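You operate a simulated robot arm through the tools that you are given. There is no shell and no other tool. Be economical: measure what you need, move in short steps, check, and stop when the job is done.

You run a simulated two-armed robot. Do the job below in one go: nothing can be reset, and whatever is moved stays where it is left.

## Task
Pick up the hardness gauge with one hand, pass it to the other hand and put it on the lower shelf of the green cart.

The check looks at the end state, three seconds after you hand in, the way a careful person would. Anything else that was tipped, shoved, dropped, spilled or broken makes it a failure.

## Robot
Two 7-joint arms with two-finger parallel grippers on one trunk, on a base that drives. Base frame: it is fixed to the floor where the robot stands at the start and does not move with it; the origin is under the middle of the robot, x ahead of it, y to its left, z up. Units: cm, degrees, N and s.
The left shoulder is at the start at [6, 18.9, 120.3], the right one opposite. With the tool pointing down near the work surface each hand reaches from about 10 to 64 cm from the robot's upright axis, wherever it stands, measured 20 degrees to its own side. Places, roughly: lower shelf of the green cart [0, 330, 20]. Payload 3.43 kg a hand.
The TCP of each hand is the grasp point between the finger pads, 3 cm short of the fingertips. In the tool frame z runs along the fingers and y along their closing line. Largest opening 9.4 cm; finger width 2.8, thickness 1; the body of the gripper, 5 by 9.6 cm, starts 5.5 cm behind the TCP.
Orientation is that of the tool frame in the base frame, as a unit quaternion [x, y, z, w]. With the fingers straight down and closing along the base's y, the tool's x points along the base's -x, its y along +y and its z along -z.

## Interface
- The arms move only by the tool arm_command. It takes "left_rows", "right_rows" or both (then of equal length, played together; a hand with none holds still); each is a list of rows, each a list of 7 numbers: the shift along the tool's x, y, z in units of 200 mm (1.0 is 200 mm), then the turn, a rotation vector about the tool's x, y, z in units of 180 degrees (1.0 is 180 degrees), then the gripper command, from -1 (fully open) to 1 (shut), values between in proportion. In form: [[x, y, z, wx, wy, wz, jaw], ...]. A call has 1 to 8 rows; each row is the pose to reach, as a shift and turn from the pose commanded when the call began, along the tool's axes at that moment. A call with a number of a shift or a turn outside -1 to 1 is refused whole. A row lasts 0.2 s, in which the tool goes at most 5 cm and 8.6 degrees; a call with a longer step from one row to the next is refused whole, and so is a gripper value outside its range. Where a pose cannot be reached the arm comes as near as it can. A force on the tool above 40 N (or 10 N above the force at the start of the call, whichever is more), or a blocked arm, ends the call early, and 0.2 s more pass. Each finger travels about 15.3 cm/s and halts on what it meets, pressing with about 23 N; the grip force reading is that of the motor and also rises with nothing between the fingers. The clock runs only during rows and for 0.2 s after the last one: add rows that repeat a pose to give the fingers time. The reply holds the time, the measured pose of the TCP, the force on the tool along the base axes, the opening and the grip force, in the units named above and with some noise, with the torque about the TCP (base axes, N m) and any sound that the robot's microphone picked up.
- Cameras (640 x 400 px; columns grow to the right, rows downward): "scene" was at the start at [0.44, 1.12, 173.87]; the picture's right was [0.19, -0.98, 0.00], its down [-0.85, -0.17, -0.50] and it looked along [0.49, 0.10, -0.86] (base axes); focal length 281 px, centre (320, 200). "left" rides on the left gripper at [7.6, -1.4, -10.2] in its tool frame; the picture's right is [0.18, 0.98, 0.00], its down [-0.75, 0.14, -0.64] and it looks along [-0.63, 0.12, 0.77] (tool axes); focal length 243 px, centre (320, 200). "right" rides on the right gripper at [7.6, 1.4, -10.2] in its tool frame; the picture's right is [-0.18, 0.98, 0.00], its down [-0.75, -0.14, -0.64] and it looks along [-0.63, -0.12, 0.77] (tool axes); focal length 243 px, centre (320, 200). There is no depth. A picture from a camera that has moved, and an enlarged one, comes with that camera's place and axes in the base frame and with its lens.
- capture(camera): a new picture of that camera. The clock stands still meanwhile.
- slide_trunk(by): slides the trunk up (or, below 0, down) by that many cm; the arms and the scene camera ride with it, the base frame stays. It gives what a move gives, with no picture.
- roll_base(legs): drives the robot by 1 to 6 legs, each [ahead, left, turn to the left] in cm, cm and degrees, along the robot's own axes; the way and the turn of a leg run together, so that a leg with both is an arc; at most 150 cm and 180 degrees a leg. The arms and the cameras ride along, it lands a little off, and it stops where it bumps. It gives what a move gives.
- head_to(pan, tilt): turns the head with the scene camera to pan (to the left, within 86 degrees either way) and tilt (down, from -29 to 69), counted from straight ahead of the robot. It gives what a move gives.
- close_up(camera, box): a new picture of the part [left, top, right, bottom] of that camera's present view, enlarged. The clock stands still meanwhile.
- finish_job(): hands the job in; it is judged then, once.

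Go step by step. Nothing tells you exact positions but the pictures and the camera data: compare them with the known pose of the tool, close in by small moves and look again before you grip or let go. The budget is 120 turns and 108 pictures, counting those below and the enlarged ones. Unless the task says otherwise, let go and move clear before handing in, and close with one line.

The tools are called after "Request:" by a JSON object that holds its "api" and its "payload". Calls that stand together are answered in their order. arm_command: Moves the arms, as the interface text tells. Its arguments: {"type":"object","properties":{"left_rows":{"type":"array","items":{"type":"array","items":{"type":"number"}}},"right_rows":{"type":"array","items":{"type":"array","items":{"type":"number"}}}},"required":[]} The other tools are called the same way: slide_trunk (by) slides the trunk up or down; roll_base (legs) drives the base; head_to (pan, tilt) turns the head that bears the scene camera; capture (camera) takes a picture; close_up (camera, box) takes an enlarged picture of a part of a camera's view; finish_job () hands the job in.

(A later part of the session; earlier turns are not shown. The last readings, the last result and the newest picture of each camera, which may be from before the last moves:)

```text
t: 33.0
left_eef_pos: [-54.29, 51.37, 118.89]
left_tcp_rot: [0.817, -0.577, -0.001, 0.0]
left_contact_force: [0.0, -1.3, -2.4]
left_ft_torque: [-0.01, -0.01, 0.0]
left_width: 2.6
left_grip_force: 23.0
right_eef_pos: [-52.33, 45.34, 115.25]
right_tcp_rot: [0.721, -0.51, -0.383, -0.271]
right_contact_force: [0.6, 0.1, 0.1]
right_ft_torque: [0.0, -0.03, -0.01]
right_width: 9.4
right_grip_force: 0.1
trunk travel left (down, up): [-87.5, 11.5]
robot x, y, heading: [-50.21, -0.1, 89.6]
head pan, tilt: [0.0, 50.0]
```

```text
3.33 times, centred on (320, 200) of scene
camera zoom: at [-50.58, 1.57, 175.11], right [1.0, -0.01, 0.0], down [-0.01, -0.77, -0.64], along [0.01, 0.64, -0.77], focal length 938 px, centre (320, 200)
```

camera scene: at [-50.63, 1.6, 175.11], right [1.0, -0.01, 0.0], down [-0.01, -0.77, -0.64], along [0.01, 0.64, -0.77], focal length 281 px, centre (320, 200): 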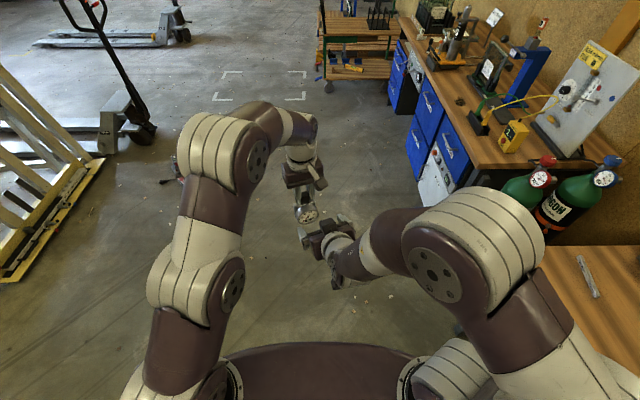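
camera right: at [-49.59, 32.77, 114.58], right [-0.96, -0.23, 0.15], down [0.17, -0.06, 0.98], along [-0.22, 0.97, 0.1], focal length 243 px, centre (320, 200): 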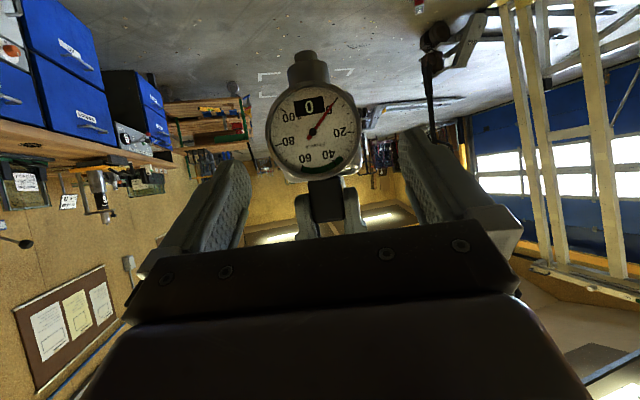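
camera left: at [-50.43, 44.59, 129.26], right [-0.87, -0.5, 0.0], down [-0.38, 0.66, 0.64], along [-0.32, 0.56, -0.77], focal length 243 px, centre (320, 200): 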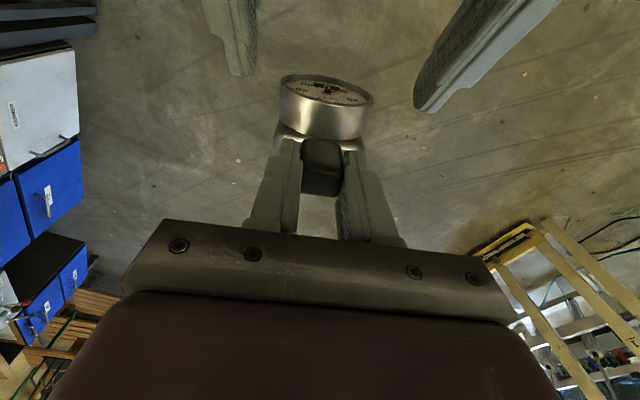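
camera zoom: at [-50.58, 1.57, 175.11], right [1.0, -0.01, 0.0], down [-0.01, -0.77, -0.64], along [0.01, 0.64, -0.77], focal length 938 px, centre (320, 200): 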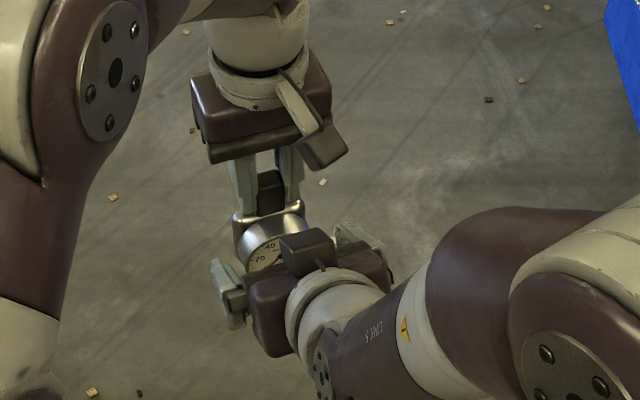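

Request:
{"api": "arm_command", "payload": {"right_rows": [[0, 0, 0.08, 0, 0, 0, -1], [0, 0, 0.18, 0, 0, 0, -1]]}}

Request:
{"api": "capture", "payload": {"camera": "right"}}

Request:
{"api": "capture", "payload": {"camera": "left"}}

```text
t: 33.6
left_eef_pos: [-54.13, 51.46, 118.84]
left_tcp_rot: [0.817, -0.577, 0.001, 0.0]
left_contact_force: [-0.2, 0.1, -3.6]
left_ft_torque: [-0.01, 0.01, 0.03]
left_width: 2.59
left_grip_force: 23.1
right_eef_pos: [-53.44, 48.23, 113.28]
right_tcp_rot: [0.721, -0.509, -0.383, -0.272]
right_contact_force: [0.4, 0.1, -0.1]
right_ft_torque: [-0.02, -0.02, -0.02]
right_width: 9.41
right_grip_force: 0.0
trunk travel left (down, up): [-87.5, 11.5]
robot x, y, heading: [-50.94, -0.1, 89.5]
head pan, tilt: [0.0, 50.0]
```

```text
71 pictures are left
camera right: at [-50.58, 35.73, 112.53], right [-0.96, -0.23, 0.15], down [0.17, -0.06, 0.98], along [-0.22, 0.97, 0.09], focal length 243 px, centre (320, 200)
```

right: 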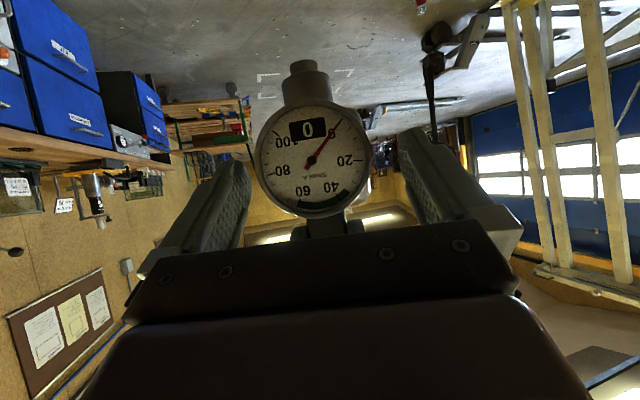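

```text
70 pictures are left
camera left: at [-50.45, 44.68, 129.23], right [-0.87, -0.5, 0.0], down [-0.38, 0.66, 0.64], along [-0.32, 0.55, -0.77], focal length 243 px, centre (320, 200)
```

left: 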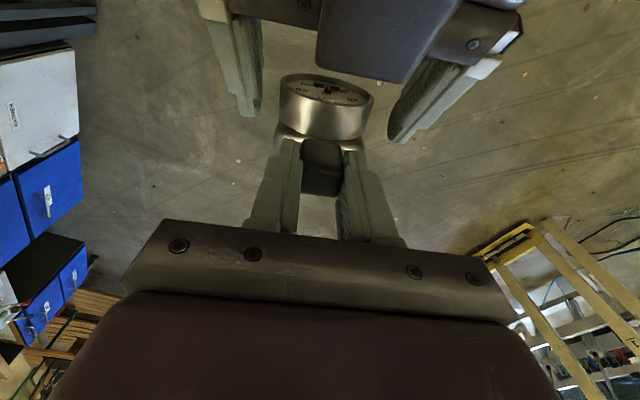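

Well centred in both views. I'll finish the approach.

Request:
{"api": "arm_command", "payload": {"right_rows": [[0, 0, 0.06, 0, 0, 0, -1], [0, 0, 0.135, 0, 0, 0, -1]]}}

Request:
{"api": "capture", "payload": {"camera": "left"}}

Request:
{"api": "close_up", "payload": {"camera": "scene", "box": [260, 140, 380, 260]}}

Request:
{"api": "capture", "payload": {"camera": "right"}}

```text
t: 34.2
left_eef_pos: [-54.31, 51.46, 118.77]
left_tcp_rot: [0.816, -0.577, 0.0, 0.001]
left_contact_force: [0.2, 0.1, -3.0]
left_ft_torque: [-0.05, 0.02, -0.01]
left_width: 2.55
left_grip_force: 23.2
right_eef_pos: [-54.3, 50.39, 111.65]
right_tcp_rot: [0.721, -0.509, -0.383, -0.272]
right_contact_force: [0.7, -0.3, 0.8]
right_ft_torque: [0.01, 0.02, 0.02]
right_width: 9.39
right_grip_force: 0.0
trunk travel left (down, up): [-87.5, 11.5]
robot x, y, heading: [-49.91, -0.17, 89.4]
head pan, tilt: [0.0, 50.0]
```

```text
69 pictures are left
camera left: at [-50.45, 44.67, 129.23], right [-0.87, -0.5, 0.0], down [-0.38, 0.66, 0.64], along [-0.32, 0.55, -0.77], focal length 243 px, centre (320, 200)
```

left: 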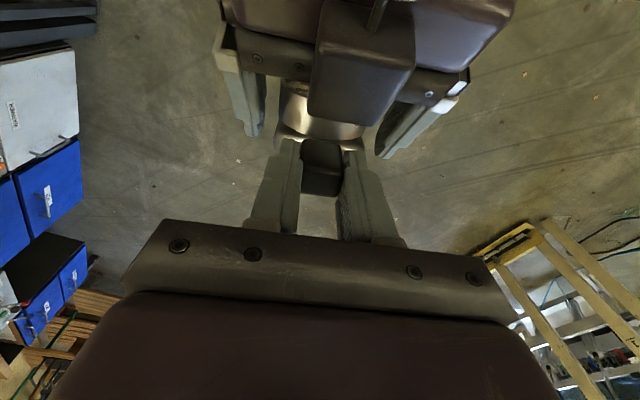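

```text
3.33 times, centred on (320, 200) of scene
camera zoom: at [-50.6, 1.69, 175.11], right [1.0, -0.01, 0.0], down [-0.01, -0.77, -0.64], along [0.01, 0.64, -0.77], focal length 938 px, centre (320, 200)
```

zoom: 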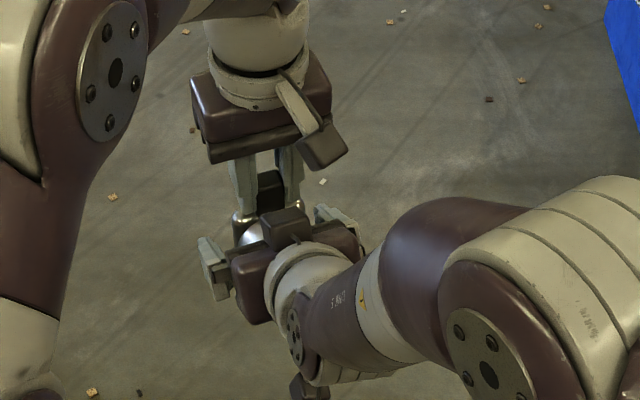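

```text
67 pictures are left
camera right: at [-51.31, 37.8, 110.95], right [-0.96, -0.23, 0.15], down [0.17, -0.06, 0.98], along [-0.22, 0.97, 0.1], focal length 243 px, centre (320, 200)
```

right: 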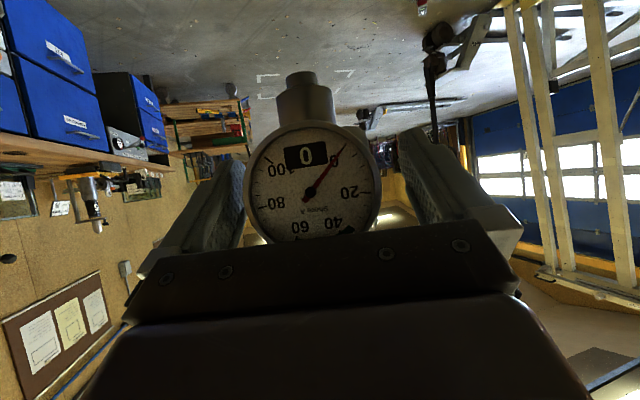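

Centred within a millimetre or two, so I'll close the right hand on the dial body.

Request:
{"api": "arm_command", "payload": {"right_rows": [[0, 0, 0, 0, 0, 0, -0.6], [0, 0, 0, 0, 0, 0, -0.3], [0, 0, 0, 0, 0, 0, 1], [0, 0, 0, 0, 0, 0, 1], [0, 0, 0, 0, 0, 0, 1]]}}

Request:
{"api": "capture", "payload": {"camera": "left"}}

Request:
{"api": "capture", "payload": {"camera": "right"}}

```text
t: 35.4
left_eef_pos: [-54.21, 51.36, 118.99]
left_tcp_rot: [0.817, -0.577, 0.0, 0.001]
left_contact_force: [-25.3, -10.5, 4.3]
left_ft_torque: [-0.85, 0.75, -0.23]
left_width: 2.59
left_grip_force: 22.8
right_eef_pos: [-54.0, 50.16, 111.6]
right_tcp_rot: [0.721, -0.51, -0.383, -0.272]
right_contact_force: [24.5, 10.6, -4.4]
right_ft_torque: [-0.02, 1.0, -0.04]
right_width: 6.84
right_grip_force: 22.8
trunk travel left (down, up): [-87.5, 11.5]
robot x, y, heading: [-50.46, -0.14, 89.4]
head pan, tilt: [0.0, 50.0]
```

```text
66 pictures are left
camera left: at [-50.47, 44.56, 129.25], right [-0.87, -0.5, 0.0], down [-0.38, 0.66, 0.64], along [-0.32, 0.55, -0.77], focal length 243 px, centre (320, 200)
```

left: 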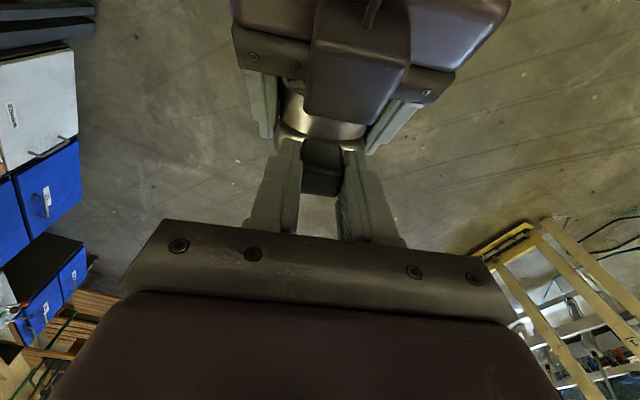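

```text
65 pictures are left
camera right: at [-51.22, 37.69, 110.94], right [-0.96, -0.23, 0.15], down [0.17, -0.06, 0.98], along [-0.22, 0.97, 0.09], focal length 243 px, centre (320, 200)
```

right: 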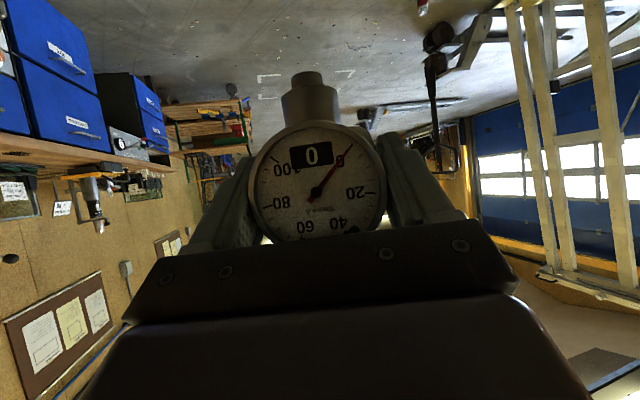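

Only one finger is pressing (about 27 N sideways). I'll shift the right hand slightly to centre the grip.

Request:
{"api": "arm_command", "payload": {"right_rows": [[0, -0.008, 0, 0, 0, 0, 1], [0, -0.016, 0, 0, 0, 0, 1], [0, -0.016, 0, 0, 0, 0, 1]]}}

```text
t: 36.2
left_eef_pos: [-54.29, 51.48, 118.97]
left_tcp_rot: [0.817, -0.577, 0.0, 0.0]
left_contact_force: [-8.3, -5.0, 2.2]
left_ft_torque: [-0.24, 0.37, -0.11]
left_width: 2.54
left_grip_force: 23.2
right_eef_pos: [-53.85, 50.32, 111.73]
right_tcp_rot: [0.721, -0.509, -0.383, -0.273]
right_contact_force: [8.7, 5.5, -2.1]
right_ft_torque: [-0.18, 0.15, -0.02]
right_width: 6.85
right_grip_force: 23.0
trunk travel left (down, up): [-87.5, 11.5]
robot x, y, heading: [-50.89, -0.22, 89.6]
head pan, tilt: [0.0, 50.0]
```

Request:
{"api": "arm_command", "payload": {"right_rows": [[0, -0.007, 0, 0, 0, 0, 1], [0, -0.007, 0, 0, 0, 0, 1]]}}

Request:
{"api": "capture", "payload": {"camera": "right"}}

Request:
{"api": "capture", "payload": {"camera": "left"}}

```text
t: 36.8
left_eef_pos: [-54.16, 51.47, 119.0]
left_tcp_rot: [0.817, -0.577, 0.001, -0.002]
left_contact_force: [7.5, -0.9, 4.0]
left_ft_torque: [-0.26, -0.26, 0.04]
left_width: 2.57
left_grip_force: 22.4
right_eef_pos: [-53.71, 50.44, 111.76]
right_tcp_rot: [0.722, -0.508, -0.384, -0.271]
right_contact_force: [-7.6, 2.6, -3.2]
right_ft_torque: [0.12, -0.34, 0.05]
right_width: 6.83
right_grip_force: 22.9
trunk travel left (down, up): [-87.5, 11.5]
robot x, y, heading: [-50.22, -0.01, 89.5]
head pan, tilt: [0.0, 50.0]
```

```text
64 pictures are left
camera right: at [-50.9, 37.8, 111.02], right [-0.96, -0.23, 0.15], down [0.17, -0.06, 0.98], along [-0.22, 0.97, 0.1], focal length 243 px, centre (320, 200)
```

right: 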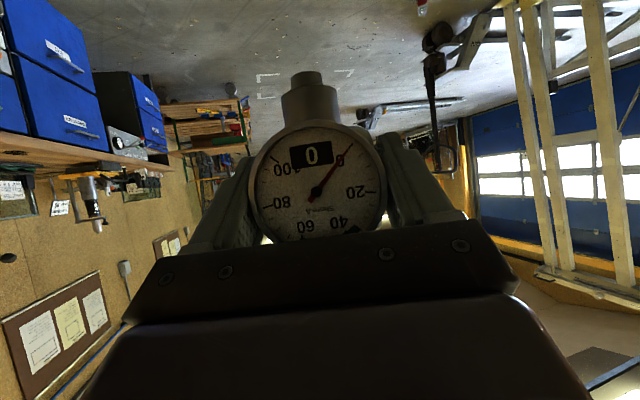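

```text
63 pictures are left
camera left: at [-50.33, 44.58, 129.32], right [-0.87, -0.5, 0.0], down [-0.39, 0.66, 0.64], along [-0.32, 0.56, -0.77], focal length 243 px, centre (320, 200)
```

left: 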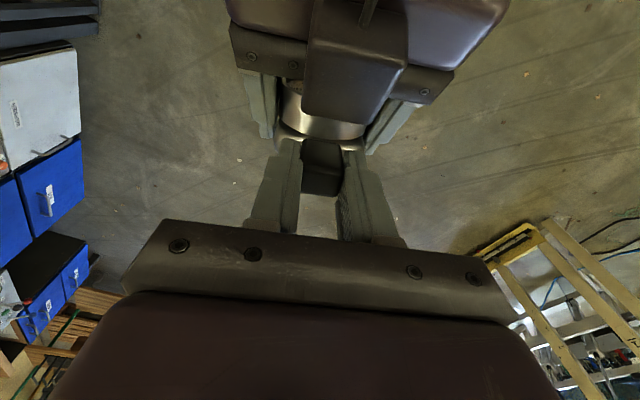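

Both fingers bear now, with small forces, so the grip is secure. I'll open the left hand slightly and lift it clear.

Request:
{"api": "arm_command", "payload": {"left_rows": [[0, 0, 0, 0, 0, 0, 0.3], [0, 0, 0, 0, 0, 0, 0.05], [0, 0, 0, 0, 0, 0, 0.05], [0, 0, -0.1, 0, 0, 0, 0.05], [0, 0, -0.25, 0, 0, 0, 0.05], [0, 0, -0.4, 0, 0, 0, 0.05]]}}

Request:
{"api": "capture", "payload": {"camera": "right"}}

Request:
{"api": "capture", "payload": {"camera": "left"}}

Request:
{"api": "capture", "payload": {"camera": "scene"}}

```text
t: 38.2
left_eef_pos: [-55.11, 49.18, 121.3]
left_tcp_rot: [0.816, -0.578, -0.001, -0.001]
left_contact_force: [13.3, 9.4, -3.0]
left_ft_torque: [0.16, -0.35, -0.02]
left_width: 5.37
left_grip_force: 8.6
left hand out of reach, approached as far as the arm can: row 4, 5, 6
right_eef_pos: [-53.74, 50.46, 111.79]
right_tcp_rot: [0.722, -0.507, -0.384, -0.271]
right_contact_force: [-13.5, -8.5, 0.7]
right_ft_torque: [0.69, -0.97, 0.04]
right_width: 6.89
right_grip_force: 23.1
trunk travel left (down, up): [-87.5, 11.5]
robot x, y, heading: [-50.4, -0.01, 89.6]
head pan, tilt: [0.0, 50.0]
```

```text
62 pictures are left
camera right: at [-50.89, 37.8, 111.01], right [-0.96, -0.23, 0.15], down [0.17, -0.06, 0.98], along [-0.22, 0.97, 0.1], focal length 243 px, centre (320, 200)
```

right: 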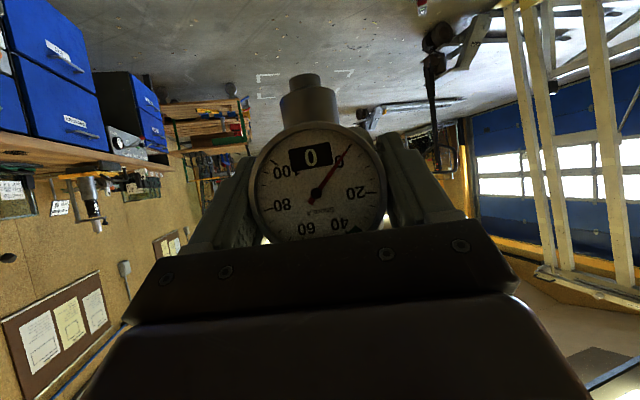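

```text
61 pictures are left
camera left: at [-51.19, 42.28, 131.7], right [-0.87, -0.5, 0.0], down [-0.39, 0.66, 0.64], along [-0.32, 0.56, -0.77], focal length 243 px, centre (320, 200)
```

left: 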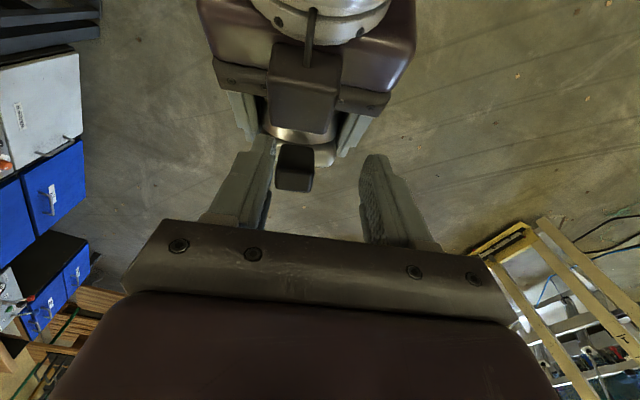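

```text
60 pictures are left
camera scene: at [-50.55, 1.54, 175.11], right [1.0, -0.01, 0.0], down [-0.01, -0.77, -0.64], along [0.01, 0.64, -0.77], focal length 281 px, centre (320, 200)
```

scene: 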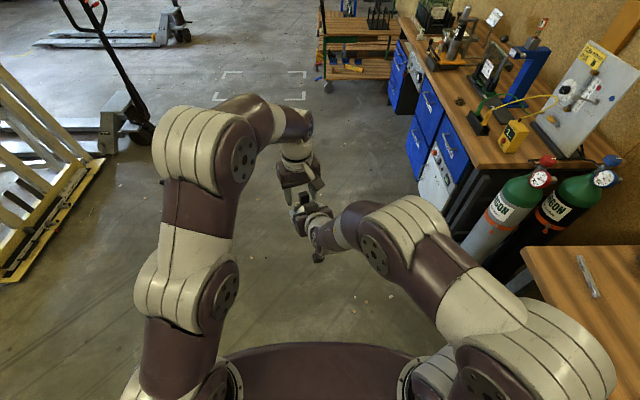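

The left arm was at its upward limit, so one finger is leaning on the gauge. I'll open it wider and re-centre it, then lower the right hand with the gauge out from under it.

Request:
{"api": "arm_command", "payload": {"left_rows": [[0, -0.01, 0, 0, 0, 0, -0.3], [0, -0.02, 0, 0, 0, 0, -0.5], [0, -0.02, 0, 0, 0, 0, -0.5]]}}

Request:
{"api": "capture", "payload": {"camera": "left"}}

Request:
{"api": "close_up", "payload": {"camera": "scene", "box": [260, 120, 380, 260]}}

```text
t: 39.0
left_eef_pos: [-54.72, 49.15, 121.11]
left_tcp_rot: [0.817, -0.577, 0.0, 0.0]
left_contact_force: [-0.1, -0.5, -0.3]
left_ft_torque: [0.01, -0.01, -0.01]
left_width: 7.05
left_grip_force: 0.1
right_eef_pos: [-53.7, 50.33, 111.57]
right_tcp_rot: [0.721, -0.51, -0.383, -0.272]
right_contact_force: [0.0, 0.8, 0.0]
right_ft_torque: [-0.07, -0.02, 0.01]
right_width: 6.83
right_grip_force: 23.0
trunk travel left (down, up): [-87.5, 11.5]
robot x, y, heading: [-50.13, 0.05, 89.7]
head pan, tilt: [0.0, 50.0]
```

```text
59 pictures are left
camera left: at [-50.82, 42.42, 131.48], right [-0.87, -0.5, 0.0], down [-0.38, 0.66, 0.64], along [-0.32, 0.56, -0.77], focal length 243 px, centre (320, 200)
```

left: 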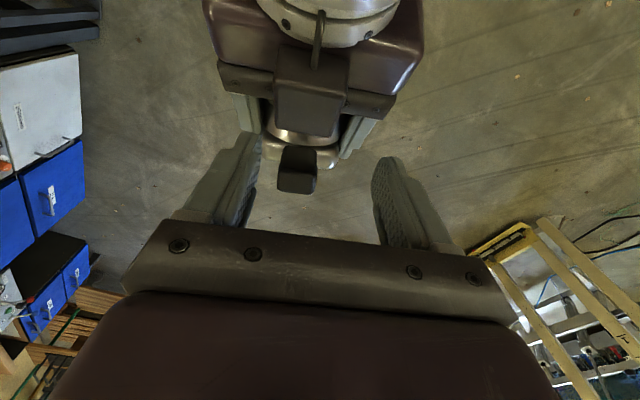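

```text
2.86 times, centred on (320, 190) of scene
camera zoom: at [-50.56, 1.54, 175.11], right [1.0, -0.01, 0.0], down [-0.01, -0.77, -0.64], along [0.01, 0.64, -0.77], focal length 804 px, centre (320, 229)
```

zoom: 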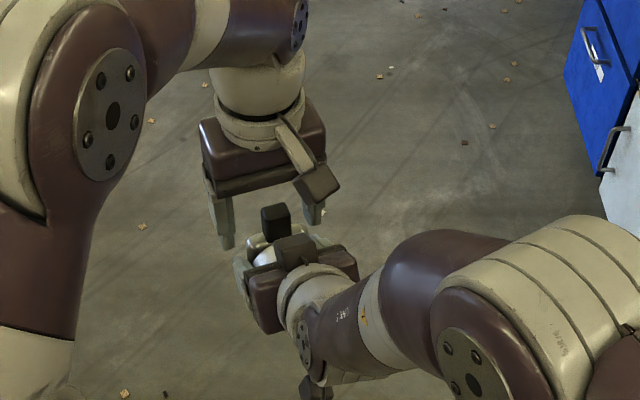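

The gauge is now held by the right hand alone, with no stray forces. I'll lower the right hand and then pull the left hand away.

Request:
{"api": "arm_command", "payload": {"right_rows": [[0.08, 0, 0.056, 0, 0, 0, 1], [0.166, 0, 0.112, 0, 0, 0, 1], [0.249, 0, 0.168, 0, 0, 0, 1], [0.332, 0, 0.224, 0, 0, 0, 1]]}}

Request:
{"api": "capture", "payload": {"camera": "left"}}

Request:
{"api": "capture", "payload": {"camera": "right"}}

```text
t: 40.0
left_eef_pos: [-54.67, 49.24, 121.21]
left_tcp_rot: [0.817, -0.577, 0.0, 0.0]
left_contact_force: [-0.3, 0.4, -0.6]
left_ft_torque: [0.02, 0.01, 0.0]
left_width: 7.04
left_grip_force: 0.0
right_eef_pos: [-53.62, 50.43, 103.7]
right_tcp_rot: [0.721, -0.509, -0.384, -0.271]
right_contact_force: [0.2, 0.5, -0.4]
right_ft_torque: [-0.03, -0.05, 0.02]
right_width: 6.83
right_grip_force: 22.3
trunk travel left (down, up): [-87.5, 11.5]
robot x, y, heading: [-50.87, 0.22, 89.4]
head pan, tilt: [0.0, 50.0]
```

```text
57 pictures are left
camera left: at [-50.83, 42.47, 131.47], right [-0.87, -0.5, 0.0], down [-0.38, 0.66, 0.64], along [-0.32, 0.56, -0.77], focal length 243 px, centre (320, 200)
```

left: 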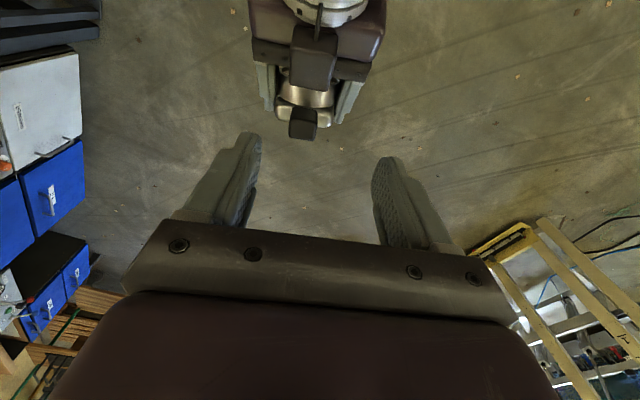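

```text
56 pictures are left
camera right: at [-50.82, 37.81, 102.94], right [-0.96, -0.23, 0.15], down [0.17, -0.06, 0.98], along [-0.22, 0.97, 0.09], focal length 243 px, centre (320, 200)
```

right: 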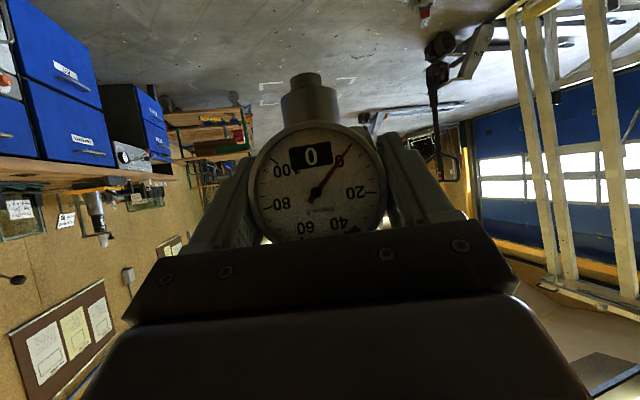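

Request:
{"api": "arm_command", "payload": {"left_rows": [[0.06, 0.1667, 0, 0, 0, 0, -0.5], [0.1, 0.333, 0, 0, 0, 0, -0.5], [0.14, 0.5, 0, 0, 0, 0, -0.5], [0.18, 0.6667, 0, 0, 0, 0, -0.5], [0.22, 0.833, 0, 0, 0, 0, -0.5], [0.26, 1.0, 0, 0, 0, 0, -0.5]]}}

Request:
{"api": "capture", "payload": {"camera": "scene"}}

Request:
{"api": "capture", "payload": {"camera": "left"}}

```text
t: 41.4
left_eef_pos: [-71.9, 37.57, 120.98]
left_tcp_rot: [0.817, -0.576, 0.0, 0.001]
left_contact_force: [1.0, -0.3, 0.3]
left_ft_torque: [0.03, 0.01, 0.0]
left_width: 7.02
left_grip_force: 0.0
right_eef_pos: [-53.63, 50.36, 103.72]
right_tcp_rot: [0.721, -0.509, -0.384, -0.272]
right_contact_force: [-0.6, 0.6, -0.3]
right_ft_torque: [-0.05, -0.03, -0.01]
right_width: 6.81
right_grip_force: 23.0
trunk travel left (down, up): [-87.5, 11.5]
robot x, y, heading: [-50.18, 0.23, 89.4]
head pan, tilt: [0.0, 50.0]
```

```text
55 pictures are left
camera scene: at [-50.66, 1.45, 175.11], right [1.0, -0.01, 0.0], down [-0.01, -0.77, -0.64], along [0.01, 0.64, -0.77], focal length 281 px, centre (320, 200)
```

scene: 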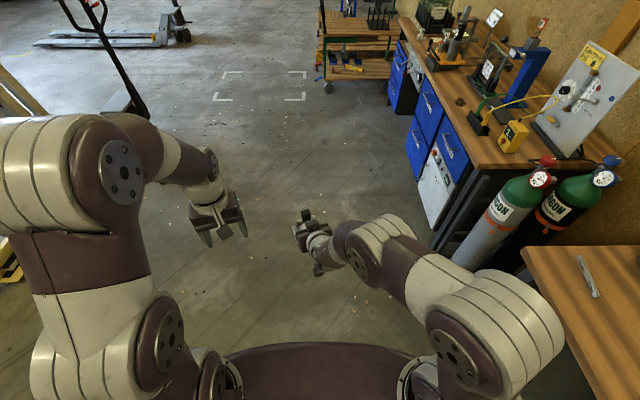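

```text
54 pictures are left
camera left: at [-68.02, 30.76, 131.32], right [-0.87, -0.5, 0.0], down [-0.38, 0.66, 0.64], along [-0.32, 0.56, -0.77], focal length 243 px, centre (320, 200)
```

left: 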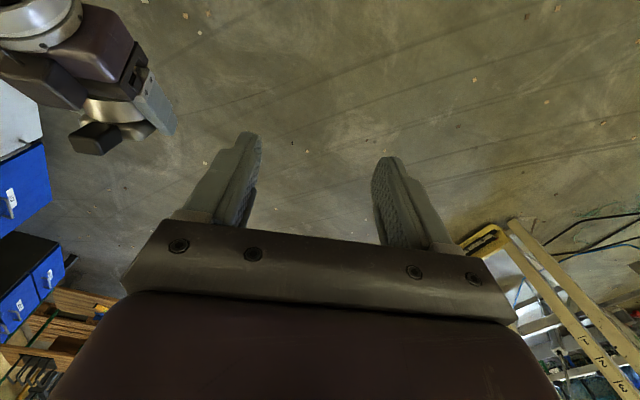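

The handover is done. I'll drive towards the cart (right side shifted about 20 cm) and stop about 90 cm short of it to look.

Request:
{"api": "roll_base", "payload": {"legs": [[110, -10, 0], [105, -10, 0.5]]}}

Request:
{"api": "head_to", "payload": {"pan": -10, "tilt": 45}}

Request:
{"api": "capture", "payload": {"camera": "scene"}}

```text
t: 52.0
left_eef_pos: [-45.79, 249.97, 120.97]
left_tcp_rot: [0.813, -0.583, 0.0, -0.001]
left_contact_force: [0.1, 0.7, 0.4]
left_ft_torque: [0.03, 0.05, -0.01]
left_width: 7.04
left_grip_force: 0.0
right_eef_pos: [-27.61, 262.44, 103.77]
right_tcp_rot: [0.717, -0.514, -0.382, -0.275]
right_contact_force: [-0.2, 0.6, -0.5]
right_ft_torque: [-0.02, -0.01, -0.01]
right_width: 6.83
right_grip_force: 22.7
trunk travel left (down, up): [-87.5, 11.5]
robot x, y, heading: [-25.05, 212.2, 88.8]
head pan, tilt: [0.0, 50.0]
```

```text
t: 52.7
left_eef_pos: [-45.96, 250.2, 120.92]
left_tcp_rot: [0.813, -0.583, 0.001, 0.0]
left_contact_force: [-1.1, 0.2, 0.5]
left_ft_torque: [0.0, -0.01, -0.01]
left_width: 7.07
left_grip_force: 0.0
right_eef_pos: [-27.64, 262.47, 103.72]
right_tcp_rot: [0.717, -0.515, -0.381, -0.274]
right_contact_force: [0.2, 0.0, 0.8]
right_ft_torque: [-0.04, -0.03, -0.01]
right_width: 6.8
right_grip_force: 22.8
trunk travel left (down, up): [-87.5, 11.5]
robot x, y, heading: [-25.1, 212.25, 88.5]
head pan, tilt: [-10.0, 45.0]
```

```text
53 pictures are left
camera scene: at [-23.77, 213.94, 175.8], right [0.98, -0.2, 0.0], down [-0.14, -0.69, -0.71], along [0.14, 0.69, -0.71], focal length 281 px, centre (320, 200)
```

scene: 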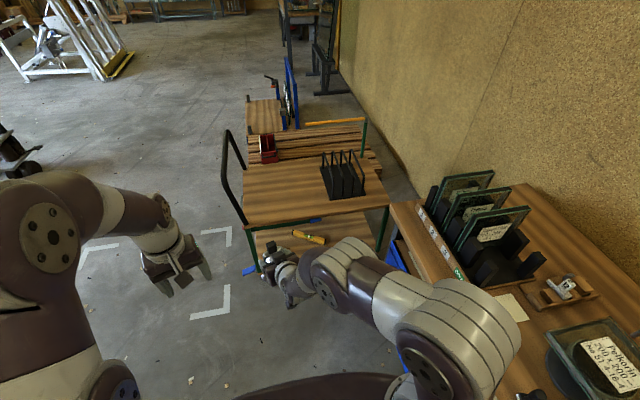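

The cart's lower shelf is at about z 20, front edge at y≈311, spanning x -42 to 30, with the upper shelf at z≈64. I'll move left away from the bench, turn slightly, and lower the trunk to see into the shelf.

Request:
{"api": "roll_base", "payload": {"legs": [[0, 15, -3]]}}

Request:
{"api": "slide_trunk", "payload": {"by": -40}}

Request:
{"api": "head_to", "payload": {"pan": -10, "tilt": 35}}

Request:
{"api": "capture", "payload": {"camera": "scene"}}

```text
t: 54.1
left_eef_pos: [-58.46, 251.88, 120.94]
left_tcp_rot: [0.797, -0.604, -0.001, 0.001]
left_contact_force: [0.3, 0.8, 0.6]
left_ft_torque: [-0.01, 0.01, 0.0]
left_width: 7.06
left_grip_force: 0.2
right_eef_pos: [-39.39, 263.15, 103.73]
right_tcp_rot: [0.703, -0.534, -0.375, -0.285]
right_contact_force: [0.5, 0.1, 0.6]
right_ft_torque: [-0.02, 0.01, 0.0]
right_width: 6.82
right_grip_force: 22.8
trunk travel left (down, up): [-87.5, 11.5]
robot x, y, heading: [-40.0, 212.95, 85.6]
head pan, tilt: [-10.0, 45.0]
```

```text
t: 57.9
left_eef_pos: [-58.65, 251.84, 80.98]
left_tcp_rot: [0.797, -0.604, 0.0, 0.0]
left_contact_force: [-0.2, 0.2, -0.1]
left_ft_torque: [-0.05, -0.03, -0.02]
left_width: 7.06
left_grip_force: 0.2
right_eef_pos: [-39.63, 263.14, 63.67]
right_tcp_rot: [0.704, -0.534, -0.373, -0.284]
right_contact_force: [0.3, -0.2, 0.0]
right_ft_torque: [0.02, -0.04, 0.0]
right_width: 6.82
right_grip_force: 23.2
trunk travel left (down, up): [-47.5, 51.5]
robot x, y, heading: [-40.07, 213.01, 85.5]
head pan, tilt: [-10.0, 45.0]
```

```text
t: 58.6
left_eef_pos: [-58.7, 251.82, 80.85]
left_tcp_rot: [0.798, -0.603, 0.0, 0.0]
left_contact_force: [0.1, -0.3, -0.7]
left_ft_torque: [0.03, 0.0, -0.03]
left_width: 7.05
left_grip_force: 0.2
right_eef_pos: [-39.68, 263.23, 63.58]
right_tcp_rot: [0.704, -0.534, -0.373, -0.284]
right_contact_force: [-0.3, -0.1, 0.6]
right_ft_torque: [-0.04, 0.01, -0.02]
right_width: 6.82
right_grip_force: 23.1
trunk travel left (down, up): [-47.5, 51.5]
robot x, y, heading: [-40.07, 212.79, 85.4]
head pan, tilt: [-10.0, 35.0]
```

```text
52 pictures are left
camera scene: at [-38.23, 215.18, 137.28], right [0.97, -0.25, 0.0], down [-0.14, -0.56, -0.82], along [0.2, 0.79, -0.57], focal length 281 px, centre (320, 200)
```

scene: 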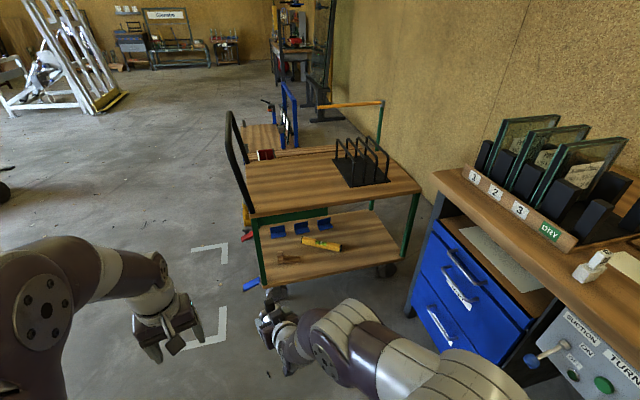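

The view is good. There is free space on the lower shelf around [-10, 318] between the wooden block (x<-24) and the yellow level (y>325). I'll straighten and shift the right hand to the right before driving in, and tuck the left hand.

Request:
{"api": "arm_command", "payload": {"right_rows": [[0.032, -0.138, -0.047, 0.012, 0, 0.008, 1], [0.064, -0.276, -0.094, 0.024, 0, 0.016, 1], [0.096, -0.414, -0.14, 0.036, 0, 0.024, 1], [0.128, -0.551, -0.187, 0.047, 0, 0.032, 1], [0.16, -0.689, -0.234, 0.059, 0, 0.04, 1], [0.192, -0.827, -0.281, 0.071, 0, 0.048, 1], [0.224, -0.965, -0.328, 0.083, 0, 0.056, 1]], "left_rows": [[0.07, 0.04, 0, 0, 0, 0, -0.5], [0.14, 0.08, 0, 0, 0, 0, -0.5], [0.21, 0.12, 0, 0, 0, 0, -0.5], [0.28, 0.16, 0, 0, 0, 0, -0.5], [0.35, 0.2, 0, 0, 0, 0, -0.5], [0.42, 0.24, 0, 0, 0, 0, -0.5], [0.5, 0.28, 0, 0, 0, 0, -0.5]]}}

Request:
{"api": "capture", "payload": {"camera": "scene"}}

Request:
{"api": "capture", "payload": {"camera": "right"}}

```text
t: 60.2
left_eef_pos: [-61.19, 240.57, 81.02]
left_tcp_rot: [0.797, -0.604, 0.0, -0.001]
left_contact_force: [-0.1, -0.4, -0.3]
left_ft_torque: [0.04, 0.02, 0.02]
left_width: 7.06
left_grip_force: 0.1
right_eef_pos: [-22.96, 261.3, 64.09]
right_tcp_rot: [-0.611, 0.639, 0.312, 0.348]
right_contact_force: [0.5, 0.5, 0.2]
right_ft_torque: [-0.03, 0.01, -0.04]
right_width: 6.83
right_grip_force: 23.1
right hand out of reach, approached as far as the arm can: row 2, 3, 4, 5, 6, 7
trunk travel left (down, up): [-47.5, 51.5]
robot x, y, heading: [-39.72, 212.47, 85.9]
head pan, tilt: [-10.0, 35.0]
```

```text
51 pictures are left
camera scene: at [-38.17, 215.11, 137.29], right [0.97, -0.25, 0.0], down [-0.14, -0.56, -0.82], along [0.2, 0.79, -0.57], focal length 281 px, centre (320, 200)
```

scene: 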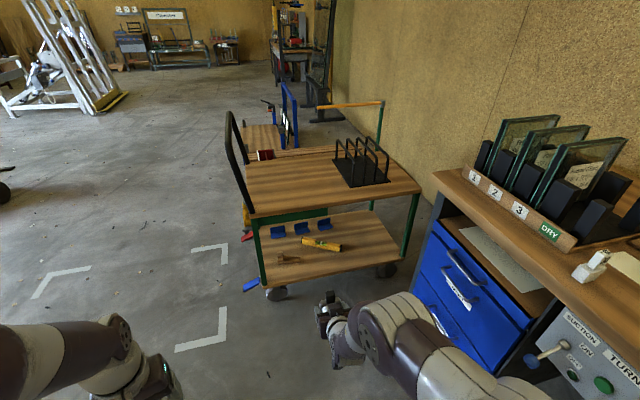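

```text
50 pictures are left
camera right: at [-25.19, 248.63, 63.4], right [-0.98, 0.16, 0.13], down [0.11, -0.11, 0.99], along [0.17, 0.98, 0.09], focal length 243 px, centre (320, 200)
```

right: 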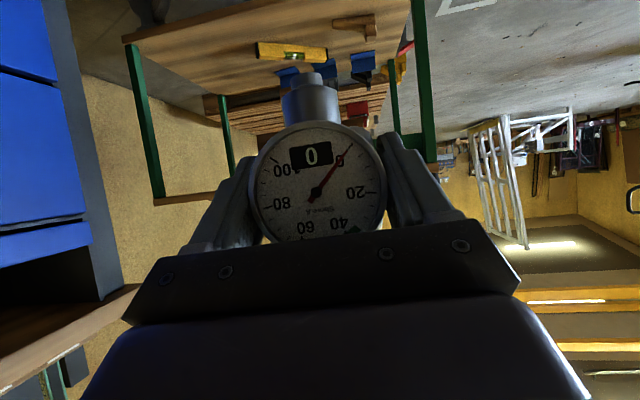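

The hand is straight now and the gauge is upright in it. I'll lower the trunk, level the small roll, drive most of the way in, and check.

Request:
{"api": "arm_command", "payload": {"right_rows": [[0, 0, 0, 0, 0, 0.005, 1], [0, 0, 0, 0, 0, 0.01, 1]]}}

Request:
{"api": "slide_trunk", "payload": {"by": -28}}

Request:
{"api": "roll_base", "payload": {"legs": [[34, -4.8, 0]]}}

Request:
{"api": "head_to", "payload": {"pan": -25, "tilt": 40}}

Request:
{"api": "capture", "payload": {"camera": "scene"}}

Request:
{"api": "capture", "payload": {"camera": "right"}}

```text
t: 60.9
left_eef_pos: [-61.33, 240.7, 80.97]
left_tcp_rot: [0.797, -0.604, 0.0, 0.001]
left_contact_force: [0.6, 1.1, 0.2]
left_ft_torque: [-0.01, 0.02, -0.03]
left_width: 7.08
left_grip_force: 0.0
right_eef_pos: [-22.99, 261.33, 64.09]
right_tcp_rot: [-0.611, 0.639, 0.312, 0.347]
right_contact_force: [0.0, -0.3, -0.6]
right_ft_torque: [0.0, 0.02, 0.01]
right_width: 6.84
right_grip_force: 22.8
right hand out of reach, approached as far as the arm can: row 2
trunk travel left (down, up): [-47.5, 51.5]
robot x, y, heading: [-39.68, 212.91, 85.8]
head pan, tilt: [-10.0, 35.0]
```

```text
t: 63.7
left_eef_pos: [-61.36, 240.7, 52.95]
left_tcp_rot: [0.797, -0.604, 0.0, 0.0]
left_contact_force: [0.1, 0.1, -0.4]
left_ft_torque: [-0.02, 0.0, 0.01]
left_width: 7.04
left_grip_force: 0.1
right_eef_pos: [-23.05, 261.3, 36.05]
right_tcp_rot: [-0.611, 0.639, 0.312, 0.348]
right_contact_force: [0.9, -0.7, 0.3]
right_ft_torque: [-0.03, 0.02, -0.02]
right_width: 6.84
right_grip_force: 23.2
trunk travel left (down, up): [-19.5, 79.5]
robot x, y, heading: [-40.42, 212.86, 85.7]
head pan, tilt: [-10.0, 35.0]
```

```text
t: 66.0
left_eef_pos: [-53.93, 275.31, 52.85]
left_tcp_rot: [0.798, -0.603, 0.0, 0.0]
left_contact_force: [0.2, -0.6, -0.5]
left_ft_torque: [-0.02, -0.01, -0.01]
left_width: 7.06
left_grip_force: 0.0
right_eef_pos: [-15.75, 296.05, 36.14]
right_tcp_rot: [-0.612, 0.638, 0.313, 0.348]
right_contact_force: [0.8, -0.6, 1.2]
right_ft_torque: [-0.02, -0.03, 0.03]
right_width: 6.83
right_grip_force: 22.7
trunk travel left (down, up): [-19.5, 79.5]
robot x, y, heading: [-32.55, 247.41, 85.7]
head pan, tilt: [-10.0, 35.0]
```

```text
t: 66.7
left_eef_pos: [-54.05, 275.28, 53.01]
left_tcp_rot: [0.798, -0.603, 0.0, -0.001]
left_contact_force: [-0.6, 0.1, -0.3]
left_ft_torque: [-0.02, 0.0, 0.0]
left_width: 7.05
left_grip_force: 0.1
right_eef_pos: [-15.73, 296.07, 36.06]
right_tcp_rot: [-0.612, 0.638, 0.312, 0.347]
right_contact_force: [-0.2, 0.2, -0.4]
right_ft_torque: [-0.06, -0.01, 0.0]
right_width: 6.84
right_grip_force: 23.3
trunk travel left (down, up): [-19.5, 79.5]
robot x, y, heading: [-32.58, 247.6, 85.6]
head pan, tilt: [-25.0, 40.0]
```

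```text
49 pictures are left
camera scene: at [-28.9, 248.73, 108.53], right [0.87, -0.49, 0.0], down [-0.31, -0.56, -0.77], along [0.37, 0.67, -0.64], focal length 281 px, centre (320, 200)
```

scene: 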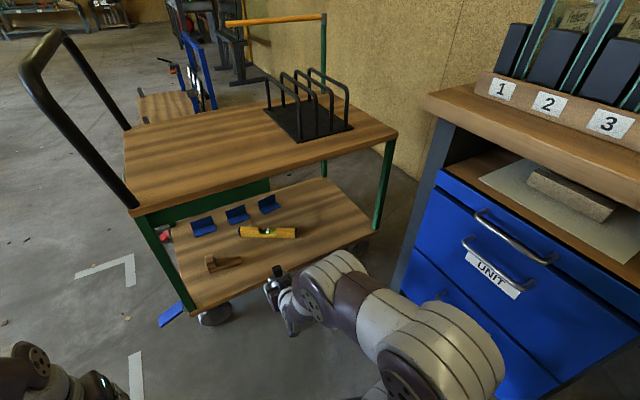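

```text
48 pictures are left
camera right: at [-17.94, 283.32, 35.37], right [-0.98, 0.16, 0.13], down [0.11, -0.11, 0.99], along [0.17, 0.98, 0.09], focal length 243 px, centre (320, 200)
```

right: 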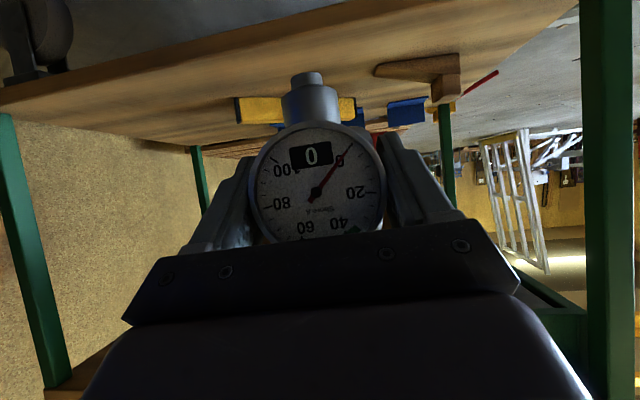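

Clearances look fine. I'll pull the left hand back a bit more, then drive in so the gauge is above the free spot at about [-12, 318].

Request:
{"api": "arm_command", "payload": {"left_rows": [[0.1, 0.05, 0, 0, 0, 0, -0.5], [0.2, 0.1, 0, 0, 0, 0, -0.5], [0.3, 0.15, 0, 0, 0, 0, -0.5]]}}

Request:
{"api": "roll_base", "payload": {"legs": [[21.3, -2.3, 0]]}}

Request:
{"api": "capture", "payload": {"camera": "scene"}}

Request:
{"api": "capture", "payload": {"camera": "right"}}

```text
t: 67.5
left_eef_pos: [-55.91, 270.4, 52.55]
left_tcp_rot: [0.797, -0.604, 0.002, 0.001]
left_contact_force: [0.4, -0.3, -0.2]
left_ft_torque: [-0.03, 0.01, 0.02]
left_width: 7.03
left_grip_force: 0.0
left hand out of reach, approached as far as the arm can: row 3
right_eef_pos: [-15.69, 295.95, 36.11]
right_tcp_rot: [-0.612, 0.639, 0.312, 0.347]
right_contact_force: [-0.1, 0.2, 0.1]
right_ft_torque: [-0.03, 0.03, -0.03]
right_width: 6.83
right_grip_force: 23.1
trunk travel left (down, up): [-19.5, 79.5]
robot x, y, heading: [-32.53, 247.6, 85.7]
head pan, tilt: [-25.0, 40.0]
```

```text
t: 69.2
left_eef_pos: [-52.06, 291.58, 52.61]
left_tcp_rot: [0.798, -0.603, 0.001, 0.001]
left_contact_force: [0.0, 0.3, 0.5]
left_ft_torque: [0.02, 0.0, 0.0]
left_width: 7.04
left_grip_force: 0.1
right_eef_pos: [-11.88, 317.33, 36.17]
right_tcp_rot: [-0.613, 0.638, 0.312, 0.347]
right_contact_force: [0.5, -0.2, -0.6]
right_ft_torque: [-0.01, -0.02, 0.01]
right_width: 6.82
right_grip_force: 23.1
trunk travel left (down, up): [-19.5, 79.5]
robot x, y, heading: [-28.53, 268.74, 85.9]
head pan, tilt: [-25.0, 40.0]
```

```text
47 pictures are left
camera scene: at [-25.02, 269.91, 108.53], right [0.87, -0.49, 0.0], down [-0.31, -0.56, -0.77], along [0.37, 0.67, -0.64], focal length 281 px, centre (320, 200)
```

scene: 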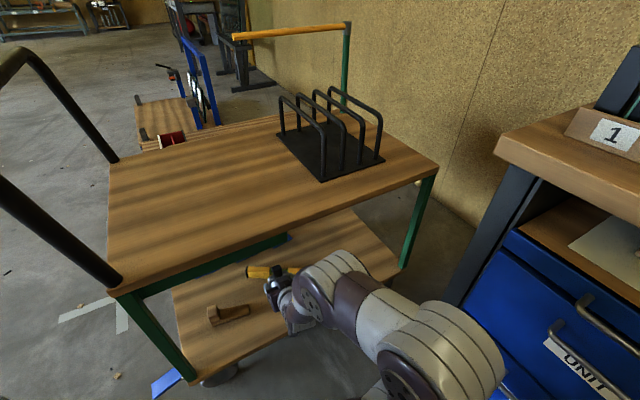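

```text
46 pictures are left
camera right: at [-14.15, 304.54, 35.37], right [-0.98, 0.16, 0.13], down [0.11, -0.11, 0.99], along [0.17, 0.98, 0.09], focal length 243 px, centre (320, 200)
```

right: 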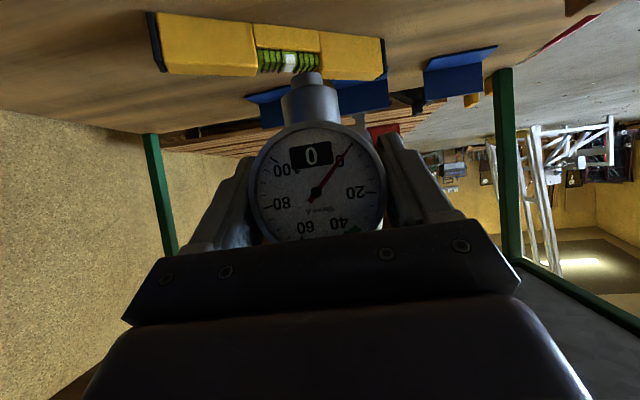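

Positioned. I'll lower with the trunk in steps while watching the gap and the force.

Request:
{"api": "slide_trunk", "payload": {"by": -7.5}}

Request:
{"api": "capture", "payload": {"camera": "right"}}

Request:
{"api": "close_up", "payload": {"camera": "scene", "box": [200, 230, 340, 350]}}

```text
t: 70.3
left_eef_pos: [-52.14, 291.59, 45.08]
left_tcp_rot: [0.798, -0.603, 0.002, 0.001]
left_contact_force: [-0.4, -0.4, -0.1]
left_ft_torque: [0.0, 0.02, -0.02]
left_width: 7.08
left_grip_force: 0.0
right_eef_pos: [-11.93, 317.28, 28.59]
right_tcp_rot: [-0.612, 0.638, 0.312, 0.347]
right_contact_force: [-0.4, -0.2, 0.1]
right_ft_torque: [-0.03, -0.01, 0.03]
right_width: 6.82
right_grip_force: 23.0
trunk travel left (down, up): [-12.0, 87.0]
robot x, y, heading: [-28.76, 268.76, 85.5]
head pan, tilt: [-25.0, 40.0]
```

```text
45 pictures are left
camera right: at [-14.15, 304.54, 27.88], right [-0.98, 0.16, 0.13], down [0.11, -0.11, 0.99], along [0.17, 0.98, 0.09], focal length 243 px, centre (320, 200)
```

right: 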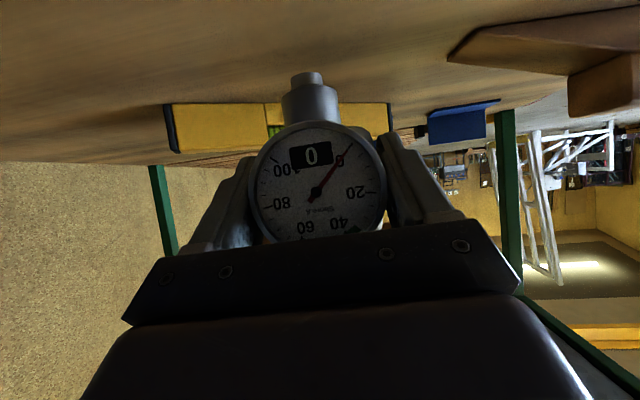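

```text
3.33 times, centred on (270, 290) of scene
camera zoom: at [-25.02, 269.9, 101.03], right [0.87, -0.49, 0.0], down [-0.31, -0.56, -0.77], along [0.37, 0.67, -0.64], focal length 938 px, centre (487, -100)
```

zoom: 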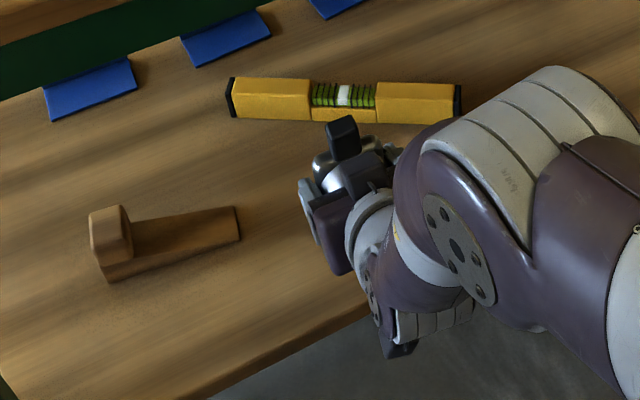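

Request:
{"api": "slide_trunk", "payload": {"by": -1.2}}

Request:
{"api": "close_up", "payload": {"camera": "right", "box": [230, 40, 400, 160]}}

```text
t: 70.9
left_eef_pos: [-52.03, 291.54, 43.81]
left_tcp_rot: [0.798, -0.603, 0.0, 0.001]
left_contact_force: [-0.1, -0.3, 0.1]
left_ft_torque: [0.03, -0.04, 0.03]
left_width: 7.06
left_grip_force: 0.0
right_eef_pos: [-12.01, 317.27, 27.34]
right_tcp_rot: [-0.612, 0.638, 0.312, 0.347]
right_contact_force: [-0.3, 0.0, 0.7]
right_ft_torque: [-0.03, 0.01, -0.04]
right_width: 6.86
right_grip_force: 22.6
trunk travel left (down, up): [-10.8, 88.2]
robot x, y, heading: [-28.59, 268.65, 85.8]
head pan, tilt: [-25.0, 40.0]
```

```text
3.33 times, centred on (315, 100) of right
camera zoom: at [-14.15, 304.54, 26.67], right [-0.98, 0.16, 0.13], down [0.11, -0.11, 0.99], along [0.17, 0.98, 0.09], focal length 809 px, centre (337, 533)
```

zoom: 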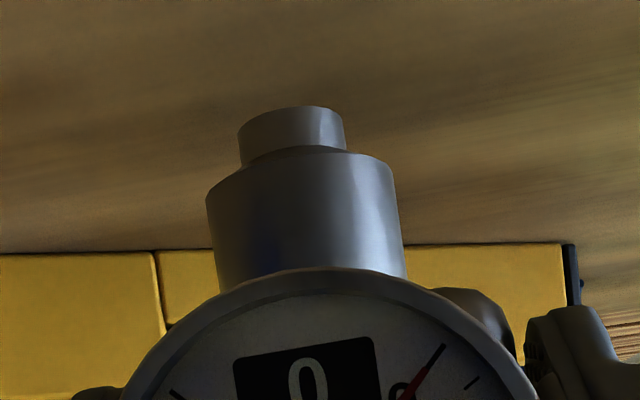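

Request:
{"api": "slide_trunk", "payload": {"by": -0.5}}

Request:
{"api": "close_up", "payload": {"camera": "right", "box": [230, 40, 400, 160]}}

```text
t: 71.5
left_eef_pos: [-52.19, 291.53, 43.27]
left_tcp_rot: [0.798, -0.603, 0.002, 0.001]
left_contact_force: [-0.1, 0.3, -0.3]
left_ft_torque: [-0.01, 0.03, -0.04]
left_width: 7.06
left_grip_force: 0.0
right_eef_pos: [-11.94, 317.32, 26.96]
right_tcp_rot: [-0.613, 0.638, 0.312, 0.346]
right_contact_force: [1.1, 0.1, 0.9]
right_ft_torque: [-0.06, -0.02, 0.0]
right_width: 6.83
right_grip_force: 22.9
trunk travel left (down, up): [-10.3, 88.7]
robot x, y, heading: [-28.69, 268.72, 85.8]
head pan, tilt: [-25.0, 40.0]
```

```text
3.33 times, centred on (315, 100) of right
camera zoom: at [-14.15, 304.53, 26.17], right [-0.98, 0.16, 0.13], down [0.11, -0.11, 0.99], along [0.17, 0.98, 0.09], focal length 809 px, centre (337, 533)
```

zoom: 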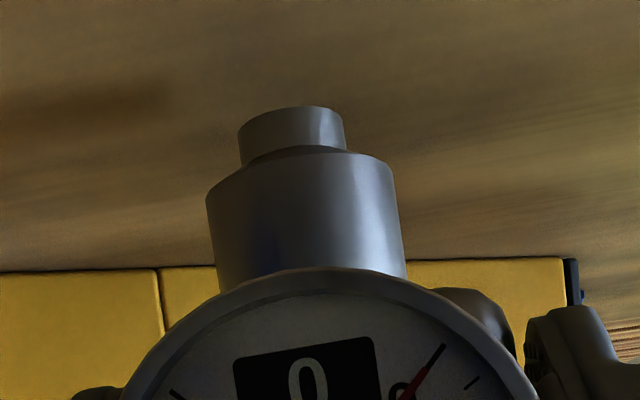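

Request:
{"api": "slide_trunk", "payload": {"by": -0.4}}

```text
t: 72.0
left_eef_pos: [-52.03, 291.49, 42.96]
left_tcp_rot: [0.798, -0.602, 0.002, 0.001]
left_contact_force: [0.7, 0.4, 0.1]
left_ft_torque: [0.04, 0.02, 0.01]
left_width: 7.05
left_grip_force: 0.1
right_eef_pos: [-11.96, 317.28, 26.61]
right_tcp_rot: [-0.613, 0.638, 0.312, 0.347]
right_contact_force: [0.3, 0.5, 0.7]
right_ft_torque: [-0.02, 0.0, 0.01]
right_width: 6.83
right_grip_force: 23.1
trunk travel left (down, up): [-9.9, 89.1]
robot x, y, heading: [-28.41, 268.82, 86.0]
head pan, tilt: [-25.0, 40.0]
```

Request:
{"api": "slide_trunk", "payload": {"by": -0.4}}

Request:
{"api": "close_up", "payload": {"camera": "right", "box": [230, 40, 400, 160]}}

```text
t: 72.5
left_eef_pos: [-52.26, 291.56, 42.58]
left_tcp_rot: [0.798, -0.603, 0.002, 0.001]
left_contact_force: [-0.7, -0.3, 0.4]
left_ft_torque: [-0.01, -0.03, -0.01]
left_width: 7.04
left_grip_force: 0.0
right_eef_pos: [-11.98, 317.39, 26.18]
right_tcp_rot: [-0.612, 0.638, 0.313, 0.348]
right_contact_force: [0.5, 0.7, -0.2]
right_ft_torque: [0.1, 0.05, 0.01]
right_width: 6.84
right_grip_force: 23.0
trunk travel left (down, up): [-9.5, 89.5]
robot x, y, heading: [-28.9, 268.66, 86.0]
head pan, tilt: [-25.0, 40.0]
```

```text
3.33 times, centred on (315, 100) of right
camera zoom: at [-14.16, 304.58, 25.41], right [-0.98, 0.16, 0.13], down [0.11, -0.11, 0.99], along [0.17, 0.98, 0.09], focal length 809 px, centre (337, 533)
```

zoom: 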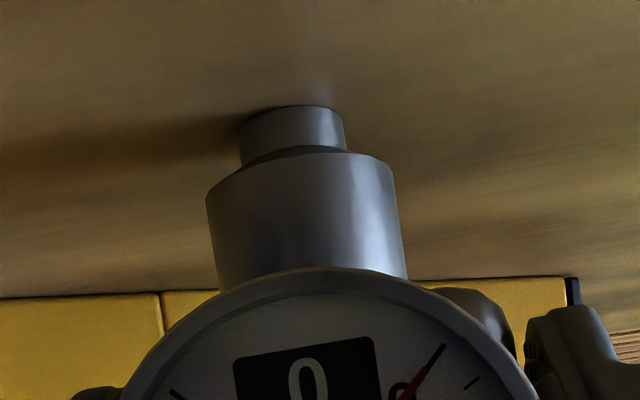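

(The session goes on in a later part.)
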